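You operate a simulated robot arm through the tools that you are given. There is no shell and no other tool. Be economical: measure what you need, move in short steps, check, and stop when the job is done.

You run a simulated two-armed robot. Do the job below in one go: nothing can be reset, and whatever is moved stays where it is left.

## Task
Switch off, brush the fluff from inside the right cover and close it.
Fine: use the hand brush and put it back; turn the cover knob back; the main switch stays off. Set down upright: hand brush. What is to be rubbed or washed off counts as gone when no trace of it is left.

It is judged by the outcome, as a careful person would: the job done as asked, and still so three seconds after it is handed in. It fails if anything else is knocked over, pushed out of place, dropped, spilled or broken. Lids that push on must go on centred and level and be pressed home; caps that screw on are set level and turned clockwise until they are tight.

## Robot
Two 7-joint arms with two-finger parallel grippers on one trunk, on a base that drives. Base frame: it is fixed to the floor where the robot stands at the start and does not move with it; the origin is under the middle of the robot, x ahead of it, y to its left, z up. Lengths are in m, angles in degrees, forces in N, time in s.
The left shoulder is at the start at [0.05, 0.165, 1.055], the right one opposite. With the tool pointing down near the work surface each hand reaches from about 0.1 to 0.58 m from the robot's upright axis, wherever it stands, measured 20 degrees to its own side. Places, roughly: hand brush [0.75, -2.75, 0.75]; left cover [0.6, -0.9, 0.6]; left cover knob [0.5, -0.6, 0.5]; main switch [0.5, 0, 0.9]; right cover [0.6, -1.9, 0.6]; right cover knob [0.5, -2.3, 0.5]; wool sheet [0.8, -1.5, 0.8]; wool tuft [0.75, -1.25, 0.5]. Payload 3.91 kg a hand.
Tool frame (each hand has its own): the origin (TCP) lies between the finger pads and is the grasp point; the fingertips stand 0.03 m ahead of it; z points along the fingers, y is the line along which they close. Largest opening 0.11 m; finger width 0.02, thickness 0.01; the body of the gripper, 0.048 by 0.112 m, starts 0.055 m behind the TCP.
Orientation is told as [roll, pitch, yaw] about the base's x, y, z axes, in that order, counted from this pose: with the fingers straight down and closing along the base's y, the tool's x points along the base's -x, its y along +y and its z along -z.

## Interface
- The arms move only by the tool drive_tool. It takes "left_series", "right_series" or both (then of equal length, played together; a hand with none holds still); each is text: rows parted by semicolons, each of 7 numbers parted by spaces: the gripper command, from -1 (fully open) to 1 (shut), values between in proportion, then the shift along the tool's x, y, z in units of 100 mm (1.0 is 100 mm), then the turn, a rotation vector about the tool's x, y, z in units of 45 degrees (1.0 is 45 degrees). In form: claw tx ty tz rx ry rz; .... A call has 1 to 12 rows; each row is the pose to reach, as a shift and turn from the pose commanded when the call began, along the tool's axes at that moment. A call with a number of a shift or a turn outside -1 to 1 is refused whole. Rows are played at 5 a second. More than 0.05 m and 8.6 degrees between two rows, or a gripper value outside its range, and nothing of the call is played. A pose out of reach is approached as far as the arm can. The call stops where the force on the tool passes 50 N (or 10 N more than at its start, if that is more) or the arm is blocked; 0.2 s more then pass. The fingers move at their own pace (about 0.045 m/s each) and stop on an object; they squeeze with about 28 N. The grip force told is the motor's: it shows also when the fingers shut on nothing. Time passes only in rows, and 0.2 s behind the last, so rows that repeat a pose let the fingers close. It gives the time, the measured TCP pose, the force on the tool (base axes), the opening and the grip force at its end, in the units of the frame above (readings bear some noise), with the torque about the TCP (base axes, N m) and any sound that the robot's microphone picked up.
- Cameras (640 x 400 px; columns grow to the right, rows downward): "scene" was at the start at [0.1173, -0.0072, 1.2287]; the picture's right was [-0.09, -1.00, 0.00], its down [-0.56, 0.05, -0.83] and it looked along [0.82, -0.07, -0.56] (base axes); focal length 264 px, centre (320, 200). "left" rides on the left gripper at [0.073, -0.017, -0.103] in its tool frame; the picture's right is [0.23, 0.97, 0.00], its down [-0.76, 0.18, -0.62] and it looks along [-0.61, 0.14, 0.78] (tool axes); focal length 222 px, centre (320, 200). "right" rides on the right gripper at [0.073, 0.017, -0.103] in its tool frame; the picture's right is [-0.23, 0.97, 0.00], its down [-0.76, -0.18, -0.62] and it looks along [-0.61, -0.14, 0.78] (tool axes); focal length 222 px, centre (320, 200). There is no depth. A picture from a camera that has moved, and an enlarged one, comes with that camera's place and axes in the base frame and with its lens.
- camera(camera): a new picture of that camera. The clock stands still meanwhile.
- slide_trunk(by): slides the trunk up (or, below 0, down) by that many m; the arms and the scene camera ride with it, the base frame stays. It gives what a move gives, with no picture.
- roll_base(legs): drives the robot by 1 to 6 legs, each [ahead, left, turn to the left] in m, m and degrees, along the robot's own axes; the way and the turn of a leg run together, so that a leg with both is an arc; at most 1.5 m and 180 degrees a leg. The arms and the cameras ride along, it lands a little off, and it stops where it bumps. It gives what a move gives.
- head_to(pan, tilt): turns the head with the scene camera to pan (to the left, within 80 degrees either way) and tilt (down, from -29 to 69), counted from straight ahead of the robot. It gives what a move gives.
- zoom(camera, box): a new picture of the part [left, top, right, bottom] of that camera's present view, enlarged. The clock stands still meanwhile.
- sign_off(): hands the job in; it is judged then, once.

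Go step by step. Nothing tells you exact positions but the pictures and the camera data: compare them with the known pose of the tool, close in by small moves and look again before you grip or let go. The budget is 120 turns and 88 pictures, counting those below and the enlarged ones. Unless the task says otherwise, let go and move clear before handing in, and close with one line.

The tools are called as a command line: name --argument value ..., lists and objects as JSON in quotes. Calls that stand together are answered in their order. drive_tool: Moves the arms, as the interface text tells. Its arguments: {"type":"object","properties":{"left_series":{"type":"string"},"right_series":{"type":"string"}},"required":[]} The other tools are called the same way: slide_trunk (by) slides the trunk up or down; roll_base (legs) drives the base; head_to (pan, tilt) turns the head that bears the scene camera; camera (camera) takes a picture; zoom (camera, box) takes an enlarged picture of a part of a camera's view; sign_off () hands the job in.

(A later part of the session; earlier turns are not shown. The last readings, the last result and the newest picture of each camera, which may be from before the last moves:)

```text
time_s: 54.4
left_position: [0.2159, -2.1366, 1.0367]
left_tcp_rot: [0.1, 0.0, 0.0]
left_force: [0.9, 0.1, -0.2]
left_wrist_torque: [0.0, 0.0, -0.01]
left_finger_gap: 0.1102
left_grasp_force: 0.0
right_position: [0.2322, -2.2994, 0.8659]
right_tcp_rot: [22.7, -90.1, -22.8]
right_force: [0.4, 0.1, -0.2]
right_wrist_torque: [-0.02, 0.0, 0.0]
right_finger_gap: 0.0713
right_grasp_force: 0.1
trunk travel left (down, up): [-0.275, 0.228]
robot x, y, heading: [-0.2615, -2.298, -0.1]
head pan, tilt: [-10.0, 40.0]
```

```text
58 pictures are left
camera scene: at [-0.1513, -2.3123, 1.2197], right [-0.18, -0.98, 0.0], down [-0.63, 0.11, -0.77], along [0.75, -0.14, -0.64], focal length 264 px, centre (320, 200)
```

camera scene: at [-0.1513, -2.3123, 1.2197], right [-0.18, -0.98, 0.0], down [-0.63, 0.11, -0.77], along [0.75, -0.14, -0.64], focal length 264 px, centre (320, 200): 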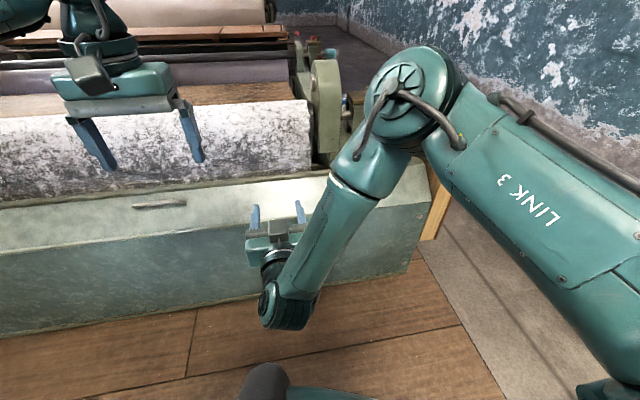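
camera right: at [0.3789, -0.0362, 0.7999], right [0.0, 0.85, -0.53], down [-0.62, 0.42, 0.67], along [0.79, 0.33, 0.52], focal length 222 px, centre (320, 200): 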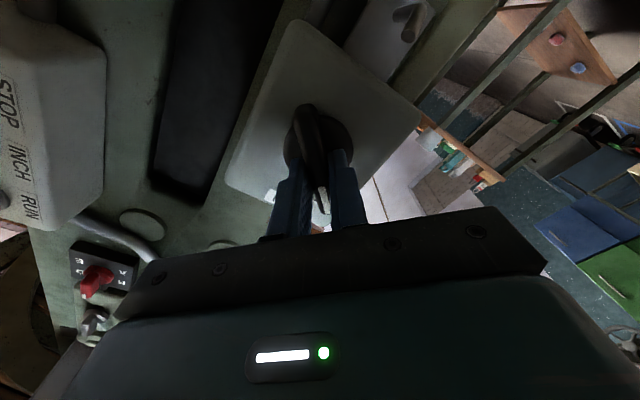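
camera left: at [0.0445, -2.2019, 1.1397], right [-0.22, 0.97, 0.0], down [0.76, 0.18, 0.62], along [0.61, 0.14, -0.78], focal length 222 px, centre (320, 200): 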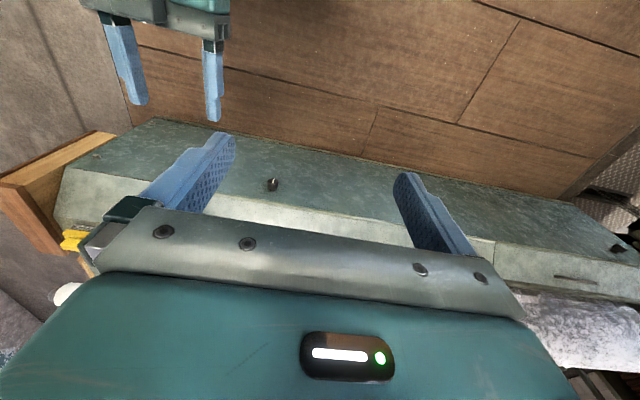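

I lower the trunk so the hands get to knob height, then look with the right-hand camera.

slide_trunk --by -0.25

drive_tool --right_series "-0.3 0.4 0 0 0 0 0;-0.3 0.8 0 0 0 0 0;-0.3 1 0.2 0 0 0 0;-0.3 1 0.3 0 0 0 0"

camera --camera "right"

camera --camera "scene"

```text
time_s: 57.0
left_position: [0.2148, -2.1363, 0.7868]
left_tcp_rot: [0.0, -0.2, -0.2]
left_force: [0.1, 1.2, 0.8]
left_wrist_torque: [0.03, -0.01, -0.01]
left_finger_gap: 0.1099
left_grasp_force: 0.0
right_position: [0.2327, -2.2995, 0.6155]
right_tcp_rot: [25.8, -90.0, -26.0]
right_force: [0.0, -0.2, 0.3]
right_wrist_torque: [0.0, 0.0, 0.01]
right_finger_gap: 0.0715
right_grasp_force: 0.1
trunk travel left (down, up): [-0.025, 0.478]
robot x, y, heading: [-0.2623, -2.2985, 0.1]
head pan, tilt: [-10.0, 40.0]
```

```text
time_s: 58.0
left_position: [0.2153, -2.1361, 0.786]
left_tcp_rot: [0.0, -0.1, -0.1]
left_force: [-0.3, 0.3, 0.4]
left_wrist_torque: [0.01, 0.03, 0.05]
left_finger_gap: 0.11
left_grasp_force: 0.0
right_position: [0.2275, -2.2594, 0.5357]
right_tcp_rot: [1.5, -89.8, -2.1]
right_force: [0.1, -0.1, -0.7]
right_wrist_torque: [-0.01, 0.02, -0.04]
right_finger_gap: 0.0715
right_grasp_force: 0.1
right hand out of reach, approached as far as the arm can: row 2, 3, 4
trunk travel left (down, up): [-0.025, 0.478]
robot x, y, heading: [-0.2666, -2.298, -0.1]
head pan, tilt: [-10.0, 40.0]
```

```text
57 pictures are left
camera right: at [0.1223, -2.2422, 0.463], right [0.01, 0.97, 0.23], down [-0.62, -0.17, 0.76], along [0.78, -0.15, 0.6], focal length 222 px, centre (320, 200)
```

right: 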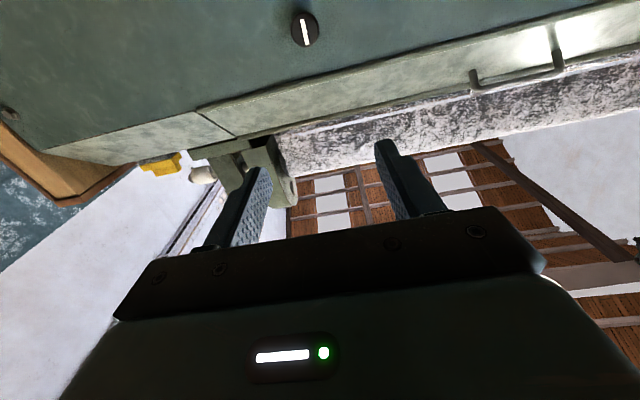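

```text
56 pictures are left
camera scene: at [-0.1513, -2.3123, 0.9697], right [-0.18, -0.98, 0.0], down [-0.63, 0.11, -0.77], along [0.75, -0.13, -0.64], focal length 264 px, centre (320, 200)
```

scene: 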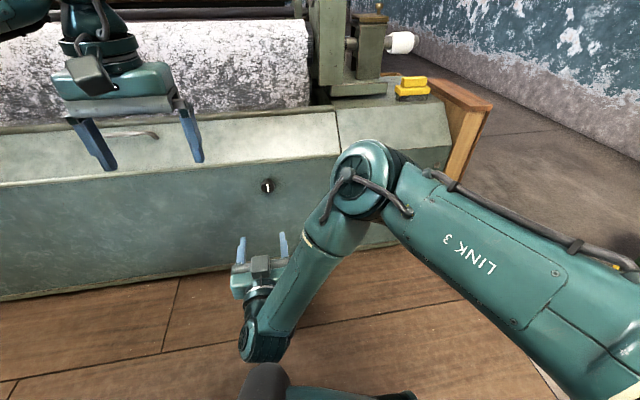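

The round knob (white mark vertical) is at about [0.54, -2.267, 0.463]. I drive nearer and bring the fingers around it.

roll_base --legs '[[0.18, 0, 0]]'

drive_tool --right_series "-0.3 0.3 0 0 0 0 0;-0.3 0.65 -0.08 0.1 0 0 0;-0.3 0.72 -0.08 0.3 0 0 0;-0.3 0.72 -0.08 0.5 0 0 0;-0.3 0.72 -0.08 0.5 0 0 0"

camera --camera "right"

camera --camera "scene"

```text
time_s: 59.5
left_position: [0.3956, -2.136, 0.7863]
left_tcp_rot: [0.0, -0.1, -0.1]
left_force: [-0.5, -0.6, -0.1]
left_wrist_torque: [0.01, 0.03, 0.01]
left_finger_gap: 0.1101
left_grasp_force: 0.1
right_position: [0.4077, -2.2607, 0.5361]
right_tcp_rot: [3.4, -89.7, -3.6]
right_force: [0.7, 0.2, -0.3]
right_wrist_torque: [0.0, -0.01, 0.01]
right_finger_gap: 0.0716
right_grasp_force: 0.1
trunk travel left (down, up): [-0.025, 0.478]
robot x, y, heading: [-0.0842, -2.3, -0.1]
head pan, tilt: [-10.0, 40.0]
```

```text
time_s: 60.7
left_position: [0.3955, -2.136, 0.7856]
left_tcp_rot: [0.0, -0.1, -0.2]
left_force: [-0.6, -0.2, -1.3]
left_wrist_torque: [-0.04, 0.04, 0.01]
left_finger_gap: 0.1101
left_grasp_force: 0.0
right_position: [0.4402, -2.2326, 0.524]
right_tcp_rot: [-0.5, -89.3, -0.4]
right_force: [-0.6, -0.4, 0.2]
right_wrist_torque: [0.03, 0.0, -0.05]
right_finger_gap: 0.0717
right_grasp_force: 0.1
right hand out of reach, approached as far as the arm can: row 1, 2, 3, 4, 5
trunk travel left (down, up): [-0.025, 0.478]
robot x, y, heading: [-0.0815, -2.2998, -0.2]
head pan, tilt: [-10.0, 40.0]
```

```text
55 pictures are left
camera right: at [0.3362, -2.2151, 0.4515], right [0.02, 0.97, 0.23], down [-0.62, -0.17, 0.77], along [0.79, -0.15, 0.6], focal length 222 px, centre (320, 200)
```

right: 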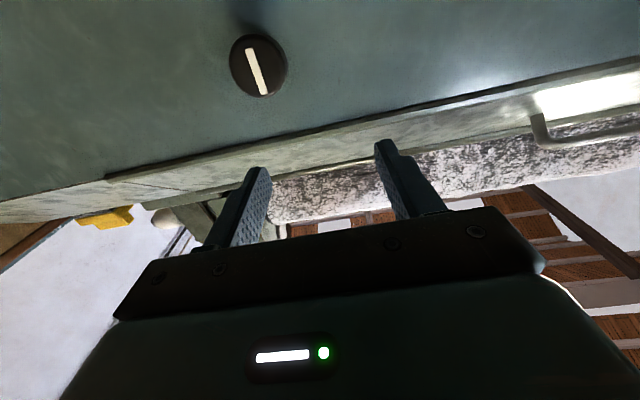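

```text
54 pictures are left
camera scene: at [0.0293, -2.3125, 0.9697], right [-0.18, -0.98, 0.0], down [-0.63, 0.11, -0.77], along [0.75, -0.13, -0.64], focal length 264 px, centre (320, 200)
```

scene: 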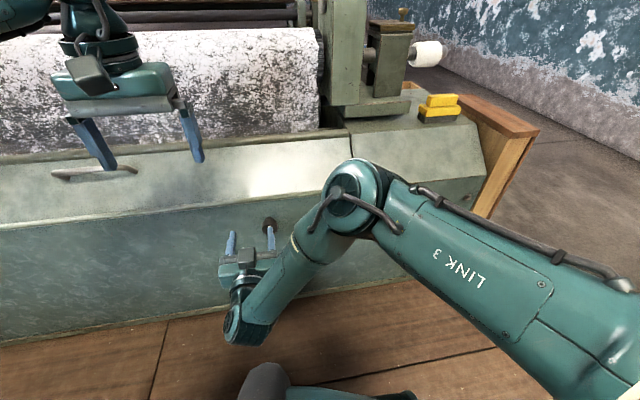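

Low forward-pointing reach is limited in front of the chest; I shift the robot left so the knob lies in front of the right shoulder.

drive_tool --right_series "-0.3 0 0 -0.4 0 0 0;-0.3 0 0 -0.8 0 0 0"

roll_base --legs '[[-0.05, 0.27, 0]]'

drive_tool --right_series "-0.3 0 -0.4 0 0 0 0;-0.3 0 -0.8 0 0 0 0;-0.3 0 -1 0.2 0 0 0;-0.3 0.2 -1 0.6 0 0 0;-0.3 0.5 -1 0.8 0 0 0;-0.3 0.6 -1 0.8 0 0 0"

```text
time_s: 61.3
left_position: [0.397, -2.1358, 0.7861]
left_tcp_rot: [0.0, -0.1, -0.1]
left_force: [-0.3, 0.0, 0.2]
left_wrist_torque: [0.0, 0.0, 0.01]
left_finger_gap: 0.1098
left_grasp_force: 0.1
right_position: [0.3597, -2.2334, 0.5242]
right_tcp_rot: [2.2, -89.6, -2.5]
right_force: [0.2, 0.5, -0.2]
right_wrist_torque: [0.02, 0.0, -0.02]
right_finger_gap: 0.0716
right_grasp_force: 0.0
trunk travel left (down, up): [-0.025, 0.478]
robot x, y, heading: [-0.0846, -2.2984, -0.1]
head pan, tilt: [-10.0, 40.0]
```

```text
time_s: 64.2
left_position: [0.3469, -1.8681, 0.7871]
left_tcp_rot: [0.0, 0.0, -0.1]
left_force: [-0.5, -0.3, -0.9]
left_wrist_torque: [-0.01, 0.0, 0.01]
left_finger_gap: 0.11
left_grasp_force: 0.2
right_position: [0.3106, -1.9657, 0.524]
right_tcp_rot: [3.2, -89.7, -3.5]
right_force: [-0.3, -0.3, 1.0]
right_wrist_torque: [-0.02, 0.0, 0.0]
right_finger_gap: 0.0718
right_grasp_force: 0.1
trunk travel left (down, up): [-0.025, 0.478]
robot x, y, heading: [-0.1343, -2.0337, 0.1]
head pan, tilt: [-10.0, 40.0]
```

```text
time_s: 65.6
left_position: [0.3457, -1.868, 0.7866]
left_tcp_rot: [0.0, 0.0, -0.1]
left_force: [0.2, -0.6, 0.0]
left_wrist_torque: [0.01, 0.0, 0.02]
left_finger_gap: 0.1099
left_grasp_force: 0.1
right_position: [0.3588, -2.0146, 0.5517]
right_tcp_rot: [1.8, -89.5, -2.3]
right_force: [0.1, 0.0, -1.1]
right_wrist_torque: [-0.02, 0.0, -0.01]
right_finger_gap: 0.0714
right_grasp_force: 0.1
right hand out of reach, approached as far as the arm can: row 1, 2, 3, 4, 5, 6
trunk travel left (down, up): [-0.025, 0.478]
robot x, y, heading: [-0.1357, -2.0324, -0.3]
head pan, tilt: [-10.0, 40.0]
```

The arm's posture limits it. I tilt the hand to point obliquely down-forward, and try reaching the knob from there.

drive_tool --right_series "-0.3 0 0 0 0 0.17 0;-0.3 0 0 0 0 0.34 0;-0.3 0 0 0 0 0.51 0;-0.3 0 0 0 0 0.68 0;-0.3 0 0 0 0 0.85 0;-0.3 0 0 0 0 1 0;-0.3 0 -0.4 0 0 1 0;-0.3 0 -0.8 0 0 1 0;-0.3 0 -1 0 0 1 0"

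drive_tool --right_series "-0.3 0 -0.4 0 0 0 0;-0.3 0 -0.8 0 0 0 0;-0.3 0 -1 0 0 0 0"

```text
time_s: 67.6
left_position: [0.3465, -1.8691, 0.7864]
left_tcp_rot: [-0.1, 0.0, -0.1]
left_force: [-0.1, -0.5, 1.0]
left_wrist_torque: [0.01, 0.03, -0.01]
left_finger_gap: 0.1102
left_grasp_force: 0.1
right_position: [0.3572, -2.1156, 0.5525]
right_tcp_rot: [-0.1, -44.7, -0.3]
right_force: [-0.4, 0.7, -0.7]
right_wrist_torque: [0.03, 0.01, 0.04]
right_finger_gap: 0.0715
right_grasp_force: 0.0
trunk travel left (down, up): [-0.025, 0.478]
robot x, y, heading: [-0.1324, -2.0325, -0.1]
head pan, tilt: [-10.0, 40.0]
```

```text
time_s: 68.4
left_position: [0.3467, -1.8688, 0.7875]
left_tcp_rot: [0.0, -0.1, -0.1]
left_force: [-0.4, -0.1, 0.5]
left_wrist_torque: [0.01, 0.04, 0.0]
left_finger_gap: 0.1101
left_grasp_force: 0.0
right_position: [0.3565, -2.2147, 0.5526]
right_tcp_rot: [0.0, -44.7, -0.2]
right_force: [0.3, 0.0, 0.4]
right_wrist_torque: [-0.03, -0.01, 0.0]
right_finger_gap: 0.0716
right_grasp_force: 0.0
trunk travel left (down, up): [-0.025, 0.478]
robot x, y, heading: [-0.1303, -2.0292, -0.4]
head pan, tilt: [-10.0, 40.0]
```

drive_tool --right_series "-0.3 0.1 -0.3 0.3 0 0 0;-0.3 0.28 -0.52 0.6 0 0 0;-0.3 0.28 -0.52 0.99 0 0 0;-0.3 0.28 -0.52 0.99 0 -0.17 0;-0.3 0.28 -0.52 0.99 0 -0.34 0;-0.3 0.28 -0.52 0.99 0 -0.51 0;-0.3 0.28 -0.52 0.99 0 -0.68 0;-0.3 0.28 -0.52 0.99 0 -0.85 0;-0.3 0.28 -0.52 0.99 0 -1 0"

camera --camera "scene"

```text
time_s: 70.4
left_position: [0.3463, -1.8686, 0.7872]
left_tcp_rot: [0.0, -0.1, -0.1]
left_force: [-0.9, -0.6, -0.7]
left_wrist_torque: [0.02, 0.01, -0.02]
left_finger_gap: 0.1101
left_grasp_force: 0.2
right_position: [0.4062, -2.2663, 0.4615]
right_tcp_rot: [-0.1, -44.6, -0.5]
right_force: [-0.1, -0.3, -0.8]
right_wrist_torque: [-0.01, -0.02, 0.0]
right_finger_gap: 0.0716
right_grasp_force: 0.0
right hand out of reach, approached as far as the arm can: row 4, 5, 6, 7, 8, 9
trunk travel left (down, up): [-0.025, 0.478]
robot x, y, heading: [-0.1326, -2.0292, 0.1]
head pan, tilt: [-10.0, 40.0]
```

```text
53 pictures are left
camera scene: at [-0.0204, -2.0452, 0.9697], right [-0.17, -0.98, 0.0], down [-0.63, 0.11, -0.77], along [0.75, -0.13, -0.64], focal length 264 px, centre (320, 200)
```

scene: 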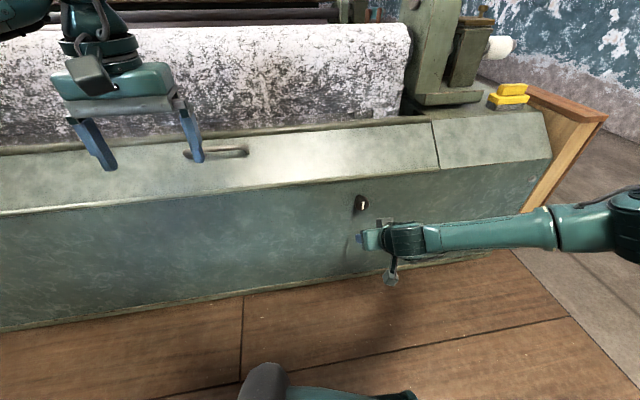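

The forearm now comes from the right. The blocked joint is probably the wrist roll, so I roll the hand 45° and try raising the pitch again.

drive_tool --right_series "-0.3 0 0 0 0 0 -0.17;-0.3 0 0 0 0 0 -0.34;-0.3 0 0 0 0 0 -0.51;-0.3 0 0 0 0 0 -0.68;-0.3 0 0 0 0 0 -0.85;-0.3 0 0 0 0 0 -1"

drive_tool --right_series "-0.3 0 0 0 0.12 -0.12 0;-0.3 0 0 0 0.24 -0.24 0;-0.3 0 0 0 0.36 -0.36 0;-0.3 0 0 0 0.48 -0.48 0;-0.3 0 0 0 0.6 -0.6 0;-0.3 0 0 0 0.7 -0.7 0"

```text
time_s: 71.8
left_position: [0.3462, -1.8688, 0.7867]
left_tcp_rot: [0.1, 0.0, -0.1]
left_force: [0.8, 0.1, 0.0]
left_wrist_torque: [-0.01, -0.01, 0.03]
left_finger_gap: 0.1099
left_grasp_force: 0.1
right_position: [0.4045, -2.2683, 0.4617]
right_tcp_rot: [-35.0, -29.8, 54.3]
right_force: [-0.2, -0.6, -0.1]
right_wrist_torque: [0.0, 0.03, 0.0]
right_finger_gap: 0.0713
right_grasp_force: 0.0
trunk travel left (down, up): [-0.025, 0.478]
robot x, y, heading: [-0.1351, -2.0299, -0.1]
head pan, tilt: [-10.0, 40.0]
```

```text
time_s: 73.2
left_position: [0.3467, -1.8685, 0.7863]
left_tcp_rot: [-0.1, -0.3, -0.1]
left_force: [-0.2, 0.0, 0.3]
left_wrist_torque: [0.0, 0.04, -0.02]
left_finger_gap: 0.1098
left_grasp_force: 0.1
right_position: [0.4058, -2.2676, 0.462]
right_tcp_rot: [-35.0, -29.8, 54.2]
right_force: [0.9, -0.9, -0.3]
right_wrist_torque: [-0.01, 0.0, 0.0]
right_finger_gap: 0.0714
right_grasp_force: 0.1
right hand out of reach, approached as far as the arm can: row 1, 2, 3, 4, 5, 6
trunk travel left (down, up): [-0.025, 0.478]
robot x, y, heading: [-0.136, -2.0326, -0.1]
head pan, tilt: [-10.0, 40.0]
```

Pitch stays limited to 45°, but an oblique grip on a round knob works. I unroll, move the base closer and look.

drive_tool --right_series "-0.3 0 0 0 0 0 0.17;-0.3 0 0 0 0 0 0.34;-0.3 0 0 0 0 0 0.51;-0.3 0 0 0 0 0 0.68;-0.3 0 0 0 0 0 0.85;-0.3 0 0 0 0 0 1"

roll_base --legs '[[0.08, 0, 0]]'

camera --camera "right"

zoom --camera "scene" --box '[300, 140, 460, 240]'

```text
time_s: 74.6
left_position: [0.3466, -1.8692, 0.7869]
left_tcp_rot: [0.0, -0.1, 0.0]
left_force: [-0.5, -0.3, 0.0]
left_wrist_torque: [0.01, -0.02, 0.02]
left_finger_gap: 0.1098
left_grasp_force: 0.1
right_position: [0.4048, -2.2679, 0.463]
right_tcp_rot: [0.2, -44.6, -0.7]
right_force: [-0.1, 0.7, 0.7]
right_wrist_torque: [0.01, 0.02, 0.03]
right_finger_gap: 0.0715
right_grasp_force: 0.0
trunk travel left (down, up): [-0.025, 0.478]
robot x, y, heading: [-0.1318, -2.0321, -0.1]
head pan, tilt: [-10.0, 40.0]
```

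```text
time_s: 75.7
left_position: [0.4265, -1.8679, 0.7867]
left_tcp_rot: [0.1, -0.1, 0.1]
left_force: [0.4, 0.4, -0.1]
left_wrist_torque: [-0.01, 0.0, -0.02]
left_finger_gap: 0.11
left_grasp_force: 0.0
right_position: [0.4856, -2.2669, 0.463]
right_tcp_rot: [0.0, -44.6, -0.4]
right_force: [-0.1, 0.7, 0.0]
right_wrist_torque: [-0.04, 0.01, -0.02]
right_finger_gap: 0.0711
right_grasp_force: 0.1
trunk travel left (down, up): [-0.025, 0.478]
robot x, y, heading: [-0.0517, -2.032, 0.3]
head pan, tilt: [-10.0, 40.0]
```

```text
52 pictures are left
camera right: at [0.3611, -2.2501, 0.4842], right [0.17, 0.97, 0.16], down [0.1, -0.18, 0.98], along [0.98, -0.15, -0.13], focal length 222 px, centre (320, 200)
```

right: 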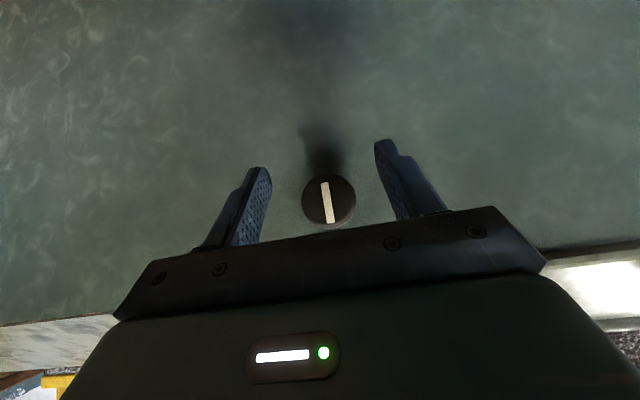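

```text
4.00 times, centred on (380, 190) of scene
camera zoom: at [0.06, -2.0452, 0.9697], right [-0.17, -0.98, 0.0], down [-0.63, 0.11, -0.77], along [0.75, -0.13, -0.64], focal length 1055 px, centre (80, 240)
```

zoom: 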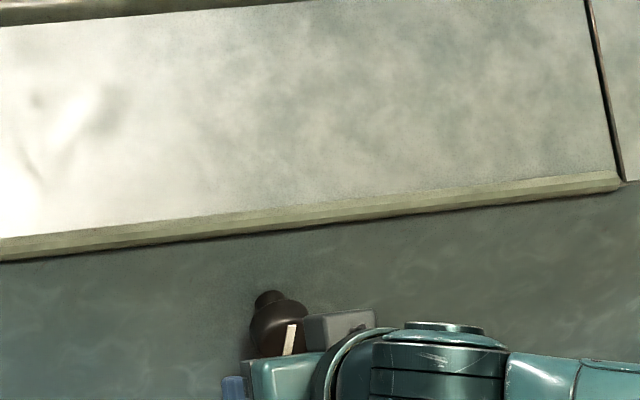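

The knob centre is [0.545, -2.269, 0.463], Ø0.04. I move in around it and close.

drive_tool --right_series "-0.3 -0.21 -0.02 0.17 0 0 0;-0.3 -0.42 -0.02 0.35 0 0 0;-0.3 -0.42 -0.02 0.35 0 0 0;1 -0.42 -0.02 0.35 0 0 0;1 -0.42 -0.02 0.35 0 0 0;1 -0.42 -0.02 0.35 0 0 0;1 -0.42 -0.02 0.35 0 0 0"

camera --camera "right"

```text
time_s: 76.5
left_position: [0.4256, -1.8701, 0.7867]
left_tcp_rot: [-0.1, -0.2, -0.2]
left_force: [0.0, -0.1, 0.8]
left_wrist_torque: [-0.03, 0.01, -0.03]
left_finger_gap: 0.1102
left_grasp_force: 0.1
right_position: [0.5346, -2.2683, 0.4667]
right_tcp_rot: [0.1, -44.4, -0.3]
right_force: [-15.6, -4.5, 13.3]
right_wrist_torque: [0.32, -0.09, 0.49]
right_finger_gap: 0.0698
right_grasp_force: 0.0
trunk travel left (down, up): [-0.025, 0.478]
robot x, y, heading: [-0.0545, -2.0337, -0.2]
head pan, tilt: [-10.0, 40.0]
stopped in row 3 (right hand): the force on the tool passed its limit at 53 N (the readings are from after the stop); the commanded pose is now the measured one
```

```text
50 pictures are left
camera right: at [0.4099, -2.2517, 0.4894], right [0.16, 0.97, 0.16], down [0.11, -0.18, 0.98], along [0.98, -0.14, -0.13], focal length 222 px, centre (320, 200)
```

right: 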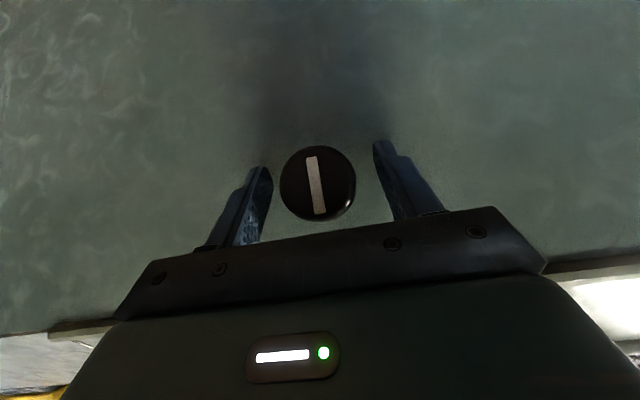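

drive_tool --right_series "-0.3 0.02 0 -0.03 0 0 0;1 0.02 0 -0.03 0 0 0;1 0.02 0 -0.03 0 0 0;1 0.02 0 -0.03 0 0 0;1 0.02 0 -0.03 0 0 0"

camera --camera "right"

```text
time_s: 77.7
left_position: [0.426, -1.8697, 0.7867]
left_tcp_rot: [0.0, -0.1, -0.2]
left_force: [-0.5, -0.5, 0.4]
left_wrist_torque: [-0.04, 0.0, -0.05]
left_finger_gap: 0.11
left_grasp_force: 0.1
right_position: [0.5309, -2.2687, 0.4652]
right_tcp_rot: [0.1, -44.2, -0.1]
right_force: [3.7, 0.9, -2.8]
right_wrist_torque: [-0.01, -0.11, -0.1]
right_finger_gap: 0.0415
right_grasp_force: 44.9
trunk travel left (down, up): [-0.025, 0.478]
robot x, y, heading: [-0.0519, -2.0297, 0.1]
head pan, tilt: [-10.0, 40.0]
```

```text
49 pictures are left
camera right: at [0.4073, -2.2516, 0.488], right [0.17, 0.97, 0.16], down [0.11, -0.18, 0.98], along [0.98, -0.14, -0.14], focal length 222 px, centre (320, 200)
```

right: 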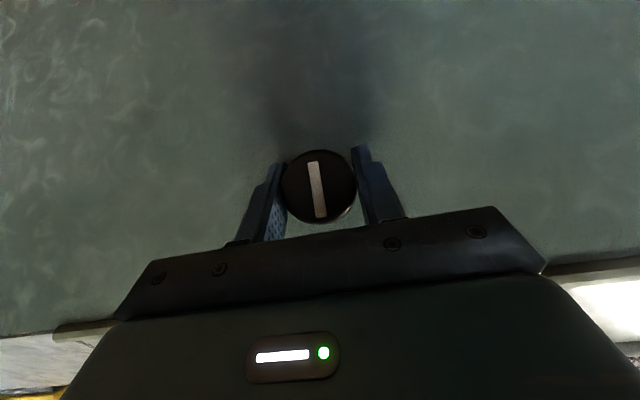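

Gripped. I turn clockwise by 30° and feel for a stop.

drive_tool --right_series "1 0 0 0 -0.12 0 0.12;1 0 0 0 -0.24 0 0.24;1 0 0 0 -0.36 0 0.36;1 0 0 0 -0.47 0 0.47;1 0 0 0 -0.47 0 0.47"

camera --camera "right"

```text
time_s: 78.9
left_position: [0.4271, -1.87, 0.7872]
left_tcp_rot: [0.0, -0.1, -0.2]
left_force: [0.1, 0.0, 0.4]
left_wrist_torque: [0.01, -0.01, 0.0]
left_finger_gap: 0.1097
left_grasp_force: 0.0
right_position: [0.5317, -2.2674, 0.4643]
right_tcp_rot: [38.8, -37.0, -26.4]
right_force: [-0.9, 0.2, -0.3]
right_wrist_torque: [-1.05, -0.17, -0.09]
right_finger_gap: 0.0414
right_grasp_force: 44.6
trunk travel left (down, up): [-0.025, 0.478]
robot x, y, heading: [-0.0531, -2.0275, -0.2]
head pan, tilt: [-10.0, 40.0]
```

```text
48 pictures are left
camera right: at [0.407, -2.2648, 0.4934], right [0.17, 0.76, 0.62], down [0.11, -0.64, 0.76], along [0.98, -0.06, -0.19], focal length 222 px, centre (320, 200)
```

right: 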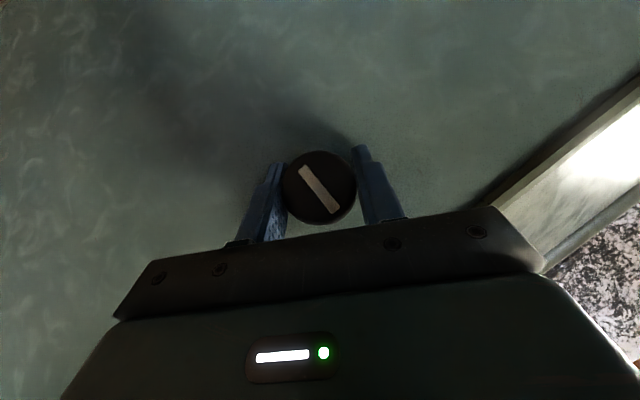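

It slipped against a stop clockwise, so it must go counter-clockwise. I open, swing the hand further clockwise, and regrip.

drive_tool --right_series "0 0 0 0 0 0 0;0 0 0 0 0 0 0;0 0 0 0 -0.12 0 0.12;0 0 0 0 -0.24 0 0.24;0 0 0 0 -0.36 0 0.36;0 0 0 0 -0.48 0 0.48;0 0 0 0 -0.6 0 0.6;0 0 0 0 -0.7 0 0.7;1 0 0 0 -0.7 0 0.7;1 0 0 0 -0.7 0 0.7;1 0 0 0 -0.7 0 0.7"

camera --camera "right"

```text
time_s: 80.0
left_position: [0.4258, -1.8702, 0.7861]
left_tcp_rot: [0.0, -0.1, -0.2]
left_force: [-0.7, 0.7, 0.5]
left_wrist_torque: [-0.02, -0.02, -0.01]
left_finger_gap: 0.1102
left_grasp_force: 0.1
right_position: [0.5324, -2.2643, 0.4701]
right_tcp_rot: [56.3, -28.7, -36.4]
right_force: [-1.5, 0.1, 1.1]
right_wrist_torque: [0.03, -0.04, 0.06]
right_finger_gap: 0.0553
right_grasp_force: 0.3
trunk travel left (down, up): [-0.025, 0.478]
robot x, y, heading: [-0.0537, -2.0335, -0.4]
head pan, tilt: [-10.0, 40.0]
stopped in row 5 (right hand): the force on the tool passed its limit at 76 N (the readings are from after the stop); the commanded pose is now the measured one
```

```text
47 pictures are left
camera right: at [0.4094, -2.2681, 0.497], right [0.17, 0.55, 0.82], down [0.1, -0.84, 0.54], along [0.98, -0.01, -0.19], focal length 222 px, centre (320, 200)
```

right: 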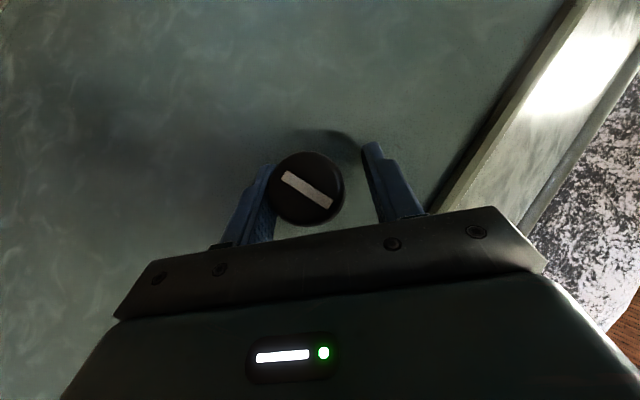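

drive_tool --right_series "-0.3 0 -0.07 0 0 0 0;-0.3 0 -0.07 0 0 0 0;-0.3 0 -0.07 0 -0.12 0 0.12;-0.3 0 -0.07 0 -0.24 0 0.24;-0.3 0 -0.07 0 -0.36 0 0.36;-0.3 0 -0.07 0 -0.4 0 0.4;1 0 -0.07 0 -0.4 0 0.4;1 0 -0.07 0 -0.4 0 0.4;1 0 -0.07 0 -0.4 0 0.4;1 0 -0.07 0 -0.4 0 0.4"

camera --camera "right"

```text
time_s: 82.2
left_position: [0.4259, -1.8685, 0.7872]
left_tcp_rot: [0.0, 0.0, -0.2]
left_force: [-0.4, 0.8, -0.9]
left_wrist_torque: [0.01, 0.02, -0.01]
left_finger_gap: 0.1101
left_grasp_force: 0.1
right_position: [0.5337, -2.2682, 0.4648]
right_tcp_rot: [77.1, -12.2, -44.0]
right_force: [-8.6, -0.8, 6.7]
right_wrist_torque: [0.08, 0.1, -0.04]
right_finger_gap: 0.0419
right_grasp_force: 44.8
trunk travel left (down, up): [-0.025, 0.478]
robot x, y, heading: [-0.0528, -2.0318, -0.5]
head pan, tilt: [-10.0, 40.0]
```

```text
46 pictures are left
camera right: at [0.4092, -2.2843, 0.4879], right [0.17, 0.14, 0.98], down [0.09, -0.99, 0.13], along [0.98, 0.07, -0.18], focal length 222 px, centre (320, 200)
```

right: 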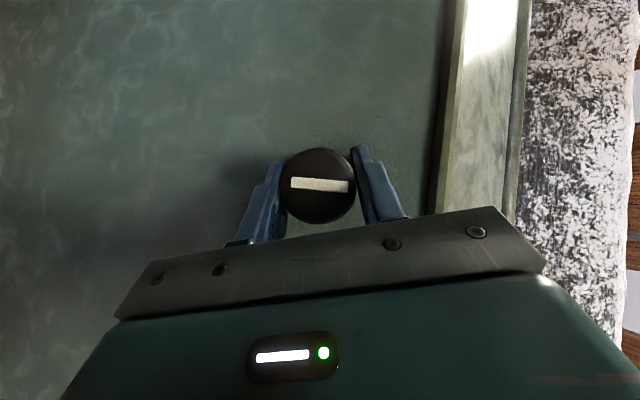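

Firmly gripped from the side. Now I turn counter-clockwise by 63°.

drive_tool --right_series "1 0 0 0 0.11 0 -0.11;1 0 0 0 0.22 0 -0.22;1 0 0 0 0.33 0 -0.33;1 0 0 0 0.44 0 -0.44;1 0 0 0 0.55 0 -0.55;1 0 0 0 0.66 0 -0.66;1 0 0 0 0.77 0 -0.77;1 0 0 0 0.88 0 -0.88;1 0 0 0 0.99 0 -0.99"

camera --camera "right"

```text
time_s: 84.2
left_position: [0.4241, -1.87, 0.7867]
left_tcp_rot: [0.0, -0.2, -0.2]
left_force: [0.2, -0.6, 1.1]
left_wrist_torque: [0.03, -0.04, 0.02]
left_finger_gap: 0.1097
left_grasp_force: 0.1
right_position: [0.5347, -2.2681, 0.466]
right_tcp_rot: [13.0, -44.0, -9.6]
right_force: [-5.6, -3.1, 11.3]
right_wrist_torque: [0.0, -0.58, -0.02]
right_finger_gap: 0.0414
right_grasp_force: 44.9
trunk travel left (down, up): [-0.025, 0.478]
robot x, y, heading: [-0.0518, -2.0305, -0.3]
head pan, tilt: [-10.0, 40.0]
```

```text
45 pictures are left
camera right: at [0.4094, -2.255, 0.4899], right [0.17, 0.93, 0.31], down [0.1, -0.33, 0.94], along [0.98, -0.13, -0.15], focal length 222 px, centre (320, 200)
```

right: 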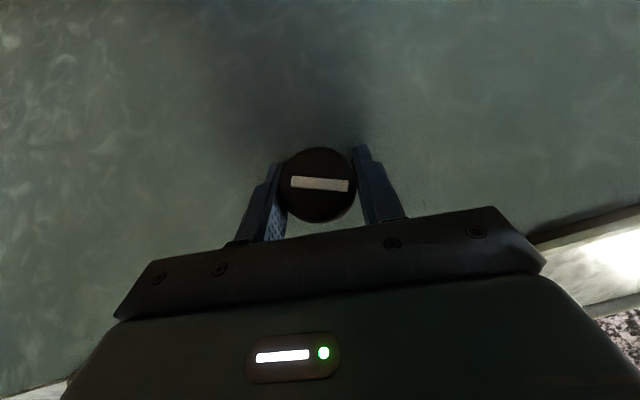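

The knob turned with the hand. I continue the remaining ~28°.

drive_tool --right_series "1 0 0 0 0.11 0 -0.11;1 0 0 0 0.22 0 -0.22;1 0 0 0 0.33 0 -0.33;1 0 0 0 0.44 0 -0.44;1 0 0 0 0.48 0 -0.48;1 0 0 0 0.48 0 -0.48"

camera --camera "right"

```text
time_s: 85.6
left_position: [0.4254, -1.8692, 0.7865]
left_tcp_rot: [0.0, 0.0, -0.1]
left_force: [-0.2, 0.2, -0.5]
left_wrist_torque: [0.0, -0.02, 0.03]
left_finger_gap: 0.1101
left_grasp_force: 0.1
right_position: [0.5333, -2.2682, 0.4639]
right_tcp_rot: [-28.7, -40.9, 19.5]
right_force: [3.5, 0.1, 4.9]
right_wrist_torque: [0.64, -0.35, 0.17]
right_finger_gap: 0.0415
right_grasp_force: 45.0
trunk travel left (down, up): [-0.025, 0.478]
robot x, y, heading: [-0.0525, -2.0293, 0.1]
head pan, tilt: [-10.0, 40.0]
```

```text
44 pictures are left
camera right: at [0.4096, -2.2446, 0.4789], right [0.17, 0.96, -0.2], down [0.11, 0.19, 0.98], along [0.98, -0.18, -0.07], focal length 222 px, centre (320, 200)
```

right: 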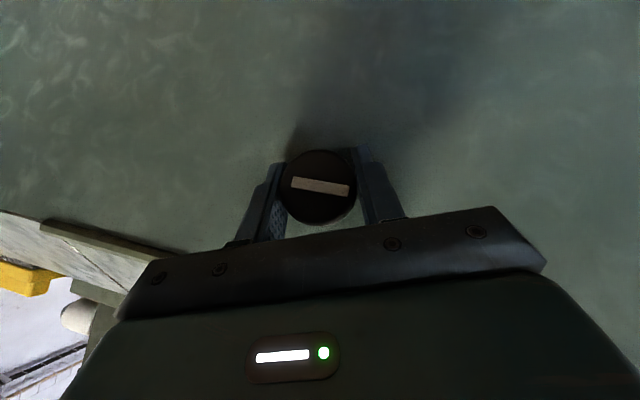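

The stop is reached: the mark is horizontal, knob turned 90°. I release and withdraw the right hand.

drive_tool --right_series "-0.5 0 0 0 0 0 0;-0.5 0 0 0 0 0 0;-0.5 0.2 0 -0.2 0 0 0;-0.5 0.45 0 -0.45 0 0 0;-0.5 0.7 0 -0.7 0 0 0;-0.5 0.9 0 -0.9 -0.12 0 0.12;-0.5 0.9 0 -0.9 -0.24 0 0.24;-0.5 0.9 0 -0.9 -0.36 0 0.36;-0.5 0.9 0 -0.9 -0.48 0 0.48"

head_to --pan 5 --tilt 35

camera --camera "scene"

camera --camera "left"

```text
time_s: 87.6
left_position: [0.4257, -1.8704, 0.7869]
left_tcp_rot: [0.0, -0.1, -0.3]
left_force: [0.9, 0.3, 0.1]
left_wrist_torque: [0.01, 0.0, 0.01]
left_finger_gap: 0.1099
left_grasp_force: 0.0
right_position: [0.4172, -2.2731, 0.4788]
right_tcp_rot: [-8.5, -43.4, 5.2]
right_force: [0.3, 0.2, 0.2]
right_wrist_torque: [0.01, 0.06, -0.01]
right_finger_gap: 0.0826
right_grasp_force: 0.1
right hand out of reach, approached as far as the arm can: row 7, 8, 9
trunk travel left (down, up): [-0.025, 0.478]
robot x, y, heading: [-0.0522, -2.0306, -0.2]
head pan, tilt: [-10.0, 40.0]
```

```text
time_s: 88.3
left_position: [0.4259, -1.8693, 0.7868]
left_tcp_rot: [0.0, -0.2, -0.3]
left_force: [0.1, -0.8, 0.7]
left_wrist_torque: [0.0, -0.02, -0.01]
left_finger_gap: 0.1099
left_grasp_force: 0.1
right_position: [0.4165, -2.2737, 0.4802]
right_tcp_rot: [-8.6, -43.4, 5.2]
right_force: [0.5, 0.4, -0.3]
right_wrist_torque: [0.02, -0.02, 0.0]
right_finger_gap: 0.0826
right_grasp_force: 0.0
trunk travel left (down, up): [-0.025, 0.478]
robot x, y, heading: [-0.052, -2.03, -0.2]
head pan, tilt: [5.0, 35.0]
```

```text
43 pictures are left
camera scene: at [0.063, -2.0233, 0.9772], right [0.08, -1.0, 0.0], down [-0.57, -0.05, -0.82], along [0.82, 0.07, -0.57], focal length 264 px, centre (320, 200)
```

scene: 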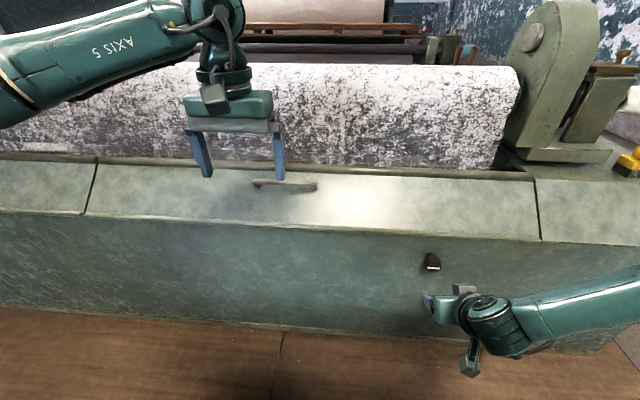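

```text
42 pictures are left
camera left: at [0.3537, -1.8856, 0.8899], right [-0.22, 0.97, 0.0], down [0.76, 0.18, 0.62], along [0.61, 0.14, -0.78], focal length 222 px, centre (320, 200)
```

left: 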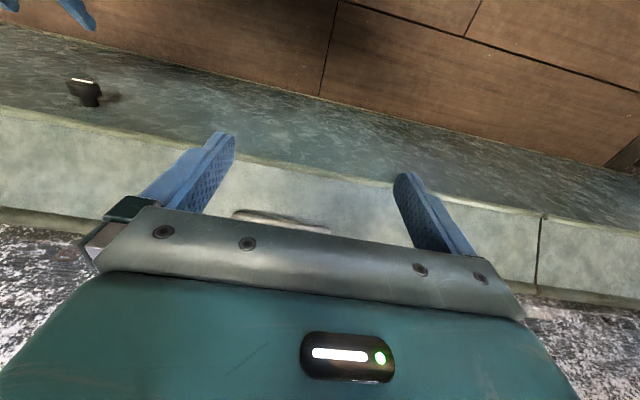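

The knob mark is horizontal. The cover has a bar handle around [0.60, -1.89, 0.64]; I orient the left hand to point obliquely at it with the fingers closing across the bar.

drive_tool --left_series "-0.3 0 0 0 0 -0.17 0;-0.3 0 0 0 0 -0.34 0;-0.3 0 0 0 0 -0.51 0;-0.3 0 0 0 0 -0.68 0;-0.3 0 0 0 0 -0.85 0;-0.3 0 0 0 0 -1 0"

drive_tool --left_series "-0.3 0 0 0 0 0 0.17;-0.3 0 0 0 0 0 0.34;-0.3 0 0 0 0 0 0.51;-0.3 0 0 0 0 0 0.68;-0.3 0 0 0 0 0 0.85;-0.3 0 0 0 0 0 1"

drive_tool --left_series "-0.3 0 0 0 0 0 0.17;-0.3 0 0 0 0 0 0.34;-0.3 0 0 0 0 0 0.51;-0.3 0 0 0 0 0 0.68;-0.3 0 0 0 0 0 0.85;-0.3 0 0 0 0 0 1"

camera --camera "left"

```text
time_s: 89.7
left_position: [0.4266, -1.8694, 0.7859]
left_tcp_rot: [0.0, -45.1, -0.2]
left_force: [-0.2, -1.0, -0.4]
left_wrist_torque: [0.03, 0.02, 0.0]
left_finger_gap: 0.0713
left_grasp_force: 0.2
right_position: [0.4171, -2.2725, 0.4802]
right_tcp_rot: [-8.6, -43.4, 5.4]
right_force: [0.3, 0.4, 0.0]
right_wrist_torque: [0.02, 0.01, 0.03]
right_finger_gap: 0.0824
right_grasp_force: 0.0
trunk travel left (down, up): [-0.025, 0.478]
robot x, y, heading: [-0.0575, -2.0316, -0.1]
head pan, tilt: [5.0, 35.0]
```

```text
time_s: 91.1
left_position: [0.426, -1.8691, 0.787]
left_tcp_rot: [35.4, -30.1, -55.1]
left_force: [0.8, -0.5, 0.0]
left_wrist_torque: [0.01, -0.02, -0.02]
left_finger_gap: 0.0716
left_grasp_force: 0.0
right_position: [0.4189, -2.2745, 0.4786]
right_tcp_rot: [-8.6, -43.4, 5.4]
right_force: [-0.2, -0.3, 0.1]
right_wrist_torque: [0.0, 0.0, 0.04]
right_finger_gap: 0.0826
right_grasp_force: 0.1
trunk travel left (down, up): [-0.025, 0.478]
robot x, y, heading: [-0.0548, -2.0329, -0.2]
head pan, tilt: [5.0, 35.0]
```

```text
time_s: 92.5
left_position: [0.4102, -1.8768, 0.7661]
left_tcp_rot: [45.4, -0.2, -90.0]
left_force: [-0.2, 0.2, 0.1]
left_wrist_torque: [0.01, -0.01, -0.01]
left_finger_gap: 0.0715
left_grasp_force: 0.1
left hand out of reach, approached as far as the arm can: row 5, 6
right_position: [0.4167, -2.2746, 0.4794]
right_tcp_rot: [-8.6, -43.4, 5.3]
right_force: [-0.3, -0.5, -0.5]
right_wrist_torque: [0.01, 0.01, 0.02]
right_finger_gap: 0.0825
right_grasp_force: 0.1
trunk travel left (down, up): [-0.025, 0.478]
robot x, y, heading: [-0.0556, -2.0361, -0.3]
head pan, tilt: [5.0, 35.0]
```

```text
41 pictures are left
camera left: at [0.3259, -1.8032, 0.8264], right [0.68, 0.23, 0.69], down [-0.32, -0.76, 0.57], along [0.66, -0.61, -0.45], focal length 222 px, centre (320, 200)
```

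left: 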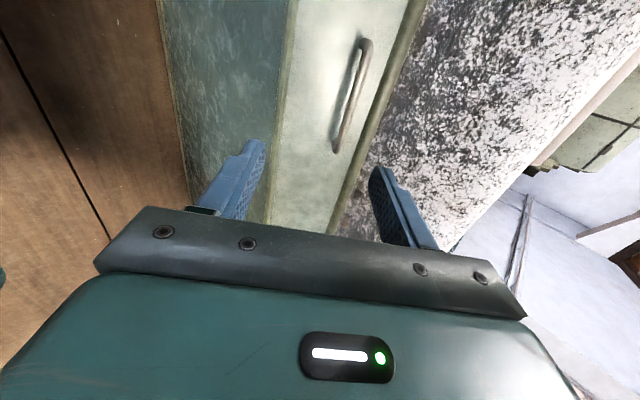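

The handle bar is clear in view. I raise the right hand out of the way and point it down, and tilt the left hand a bit steeper.

drive_tool --right_series "-0.5 -0.25 0 -0.25 0 0 0;-0.5 -0.5 0 -0.5 0 0.15 0;-0.5 -0.75 0 -0.75 0 0.3 0;-0.5 -1 0 -1 0 0.45 0;-0.5 -1 0 -1 0 0.6 0;-0.5 -1 0 -1 0 0.75 0;-0.5 -1 0 -1 0 0.9 0;-0.5 -1 0 -1 0 0.97 0" --left_series "-0.3 0 0 0 0.15 0 0;-0.3 0 0 0 0.3 0 0;-0.3 0 0 0 0.44 0 0;-0.3 0 0 0 0.44 0 0;-0.3 0 0 0 0.44 0 0;-0.3 0 0 0 0.44 0 0;-0.3 0 0 0 0.44 0 0;-0.3 0 0 0 0.44 0 0"

drive_tool --right_series "-0.5 0 0 -0.4 0 0 0;-0.5 0 0 -0.8 0 0 0;-0.5 0 0 -1 0 0 0"

roll_base --legs '[[0.12, 0, 0]]'

camera --camera "left"

camera --camera "scene"

```text
time_s: 94.3
left_position: [0.3521, -1.8837, 0.6673]
left_tcp_rot: [27.1, -0.2, -89.3]
left_force: [-0.3, -1.0, 0.3]
left_wrist_torque: [-0.01, -0.03, 0.03]
left_finger_gap: 0.071
left_grasp_force: 0.0
left hand out of reach, approached as far as the arm can: row 1, 2, 3, 4, 5, 6, 7, 8
right_position: [0.4205, -2.2594, 0.62]
right_tcp_rot: [-6.2, 0.0, -0.6]
right_force: [-0.3, 0.7, 0.3]
right_wrist_torque: [0.0, 0.01, -0.02]
right_finger_gap: 0.0825
right_grasp_force: 0.0
trunk travel left (down, up): [-0.025, 0.478]
robot x, y, heading: [-0.0524, -2.0327, -0.1]
head pan, tilt: [5.0, 35.0]
```

```text
time_s: 95.1
left_position: [0.3508, -1.8856, 0.6676]
left_tcp_rot: [27.0, -0.1, -89.3]
left_force: [-0.6, -0.8, 0.1]
left_wrist_torque: [-0.04, 0.0, 0.0]
left_finger_gap: 0.0715
left_grasp_force: 0.2
right_position: [0.4198, -2.2487, 0.7192]
right_tcp_rot: [-6.2, -0.1, -0.7]
right_force: [0.4, 1.1, -0.7]
right_wrist_torque: [0.01, -0.01, 0.0]
right_finger_gap: 0.0823
right_grasp_force: 0.1
trunk travel left (down, up): [-0.025, 0.478]
robot x, y, heading: [-0.0544, -2.0323, -0.2]
head pan, tilt: [5.0, 35.0]
```

```text
time_s: 96.4
left_position: [0.4728, -1.8868, 0.6675]
left_tcp_rot: [27.1, -0.1, -89.4]
left_force: [-0.5, -0.4, -0.5]
left_wrist_torque: [0.0, 0.01, 0.01]
left_finger_gap: 0.0713
left_grasp_force: 0.1
right_position: [0.5405, -2.2487, 0.7196]
right_tcp_rot: [-6.3, -0.2, -0.7]
right_force: [-0.4, 0.0, 0.4]
right_wrist_torque: [0.01, 0.0, 0.06]
right_finger_gap: 0.0826
right_grasp_force: 0.1
trunk travel left (down, up): [-0.025, 0.478]
robot x, y, heading: [0.0627, -2.0306, -0.3]
head pan, tilt: [5.0, 35.0]
```

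```text
40 pictures are left
camera left: at [0.4097, -1.8132, 0.7518], right [0.86, 0.24, 0.44], down [-0.12, -0.76, 0.64], along [0.49, -0.6, -0.63], focal length 222 px, centre (320, 200)
```

left: 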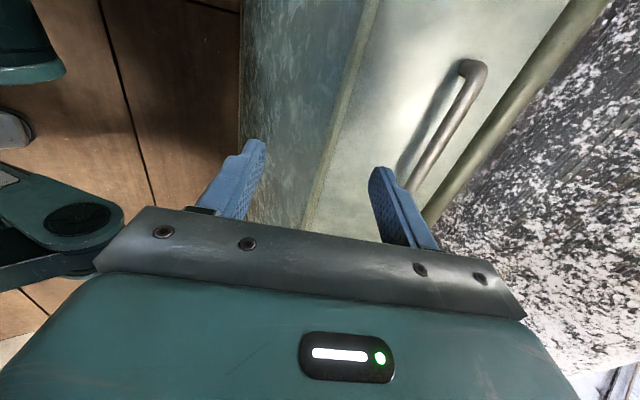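

```text
39 pictures are left
camera scene: at [0.1831, -2.0237, 0.9773], right [0.08, -1.0, 0.0], down [-0.57, -0.05, -0.82], along [0.82, 0.07, -0.57], focal length 264 px, centre (320, 200)
```

scene: 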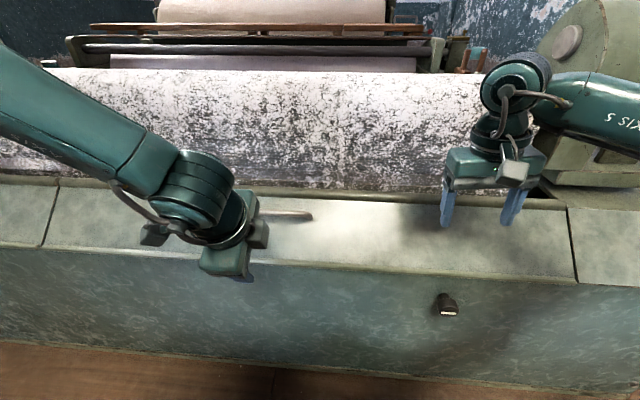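

Handle bar spans y −1.81…−1.97 at x≈0.638, z≈0.612. I bring the left hand above it, square to the slope.

drive_tool --left_series "-0.3 0 0.4 0.1 0 0 0;-0.3 0 0.8 0.2 0 0 0;-0.3 0 1 0.29 0 0 0"

drive_tool --left_series "-0.3 0 0.22 0 0 0 0;-0.3 0 0.22 0.2 0 0 0;-0.3 0 0.22 0.2 0 0 0"

camera --camera "left"

```text
time_s: 97.2
left_position: [0.5234, -1.8863, 0.635]
left_tcp_rot: [28.0, -0.3, -88.9]
left_force: [0.6, 0.1, 0.5]
left_wrist_torque: [0.02, -0.05, -0.03]
left_finger_gap: 0.0716
left_grasp_force: 0.1
left hand out of reach, approached as far as the arm can: row 1, 2, 3
right_position: [0.5392, -2.2487, 0.7189]
right_tcp_rot: [-6.2, -0.1, -0.6]
right_force: [-0.6, -0.1, 0.0]
right_wrist_torque: [0.01, -0.01, -0.02]
right_finger_gap: 0.0828
right_grasp_force: 0.0
trunk travel left (down, up): [-0.025, 0.478]
robot x, y, heading: [0.0678, -2.0333, 0.1]
head pan, tilt: [5.0, 35.0]
```

```text
time_s: 98.0
left_position: [0.538, -1.8915, 0.6155]
left_tcp_rot: [27.4, -0.2, -89.2]
left_force: [-0.3, 0.2, -0.2]
left_wrist_torque: [0.0, -0.01, -0.03]
left_finger_gap: 0.0718
left_grasp_force: 0.0
left hand out of reach, approached as far as the arm can: row 1, 2, 3
right_position: [0.5404, -2.2484, 0.7184]
right_tcp_rot: [-6.2, -0.1, -0.7]
right_force: [0.6, -1.0, -0.5]
right_wrist_torque: [0.0, -0.02, 0.01]
right_finger_gap: 0.0826
right_grasp_force: 0.1
trunk travel left (down, up): [-0.025, 0.478]
robot x, y, heading: [0.0669, -2.0332, -0.1]
head pan, tilt: [5.0, 35.0]
```

```text
38 pictures are left
camera left: at [0.4751, -1.8194, 0.699], right [0.86, 0.24, 0.45], down [-0.12, -0.76, 0.64], along [0.49, -0.6, -0.63], focal length 222 px, centre (320, 200)
```

left: 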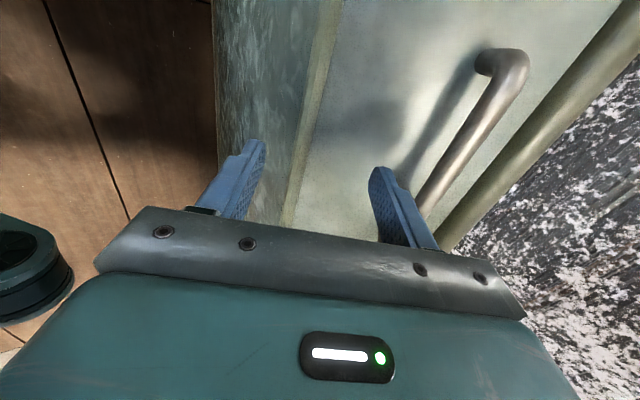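

The trunk is too low for this steep hand pose; I raise it by 0.16 m, which gives the arm normal room, and re-aim.

slide_trunk --by 0.16

drive_tool --left_series "-0.3 0 0.2 0.3 0 0 0;-0.3 0 0.4 0.5 0 0 0;-0.3 0 0.6 0.9 0 0 0;-0.3 0 0.62 0.98 0 0 0;-0.3 0 0.62 0.98 0 0 0"

camera --camera "left"

```text
time_s: 99.8
left_position: [0.5376, -1.8916, 0.7756]
left_tcp_rot: [27.4, -0.1, -89.3]
left_force: [0.4, 0.1, 0.2]
left_wrist_torque: [-0.02, -0.03, 0.01]
left_finger_gap: 0.0713
left_grasp_force: 0.1
right_position: [0.5405, -2.2483, 0.879]
right_tcp_rot: [-6.1, -0.1, -0.7]
right_force: [0.6, -0.1, 0.1]
right_wrist_torque: [-0.04, 0.04, -0.02]
right_finger_gap: 0.0824
right_grasp_force: 0.1
trunk travel left (down, up): [-0.185, 0.318]
robot x, y, heading: [0.0645, -2.0332, -0.4]
head pan, tilt: [5.0, 35.0]
```

```text
time_s: 101.0
left_position: [0.5982, -1.9021, 0.7019]
left_tcp_rot: [27.8, -0.2, -89.0]
left_force: [-0.3, 0.2, -0.1]
left_wrist_torque: [0.0, -0.02, -0.01]
left_finger_gap: 0.0714
left_grasp_force: 0.2
left hand out of reach, approached as far as the arm can: row 1, 2, 3, 4, 5
right_position: [0.5405, -2.2488, 0.8783]
right_tcp_rot: [-6.1, -0.2, -0.7]
right_force: [-0.2, 0.4, -0.5]
right_wrist_torque: [0.02, -0.01, -0.02]
right_finger_gap: 0.0827
right_grasp_force: 0.0
trunk travel left (down, up): [-0.185, 0.318]
robot x, y, heading: [0.0637, -2.0307, -0.3]
head pan, tilt: [5.0, 35.0]
```

```text
37 pictures are left
camera left: at [0.5333, -1.8308, 0.7852], right [0.86, 0.24, 0.45], down [-0.12, -0.76, 0.64], along [0.5, -0.6, -0.62], focal length 222 px, centre (320, 200)
```

left: 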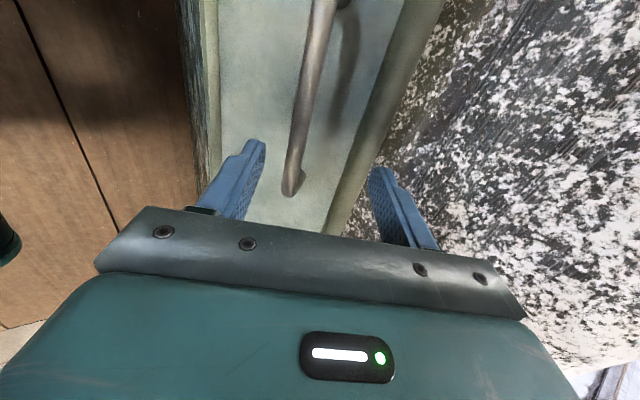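

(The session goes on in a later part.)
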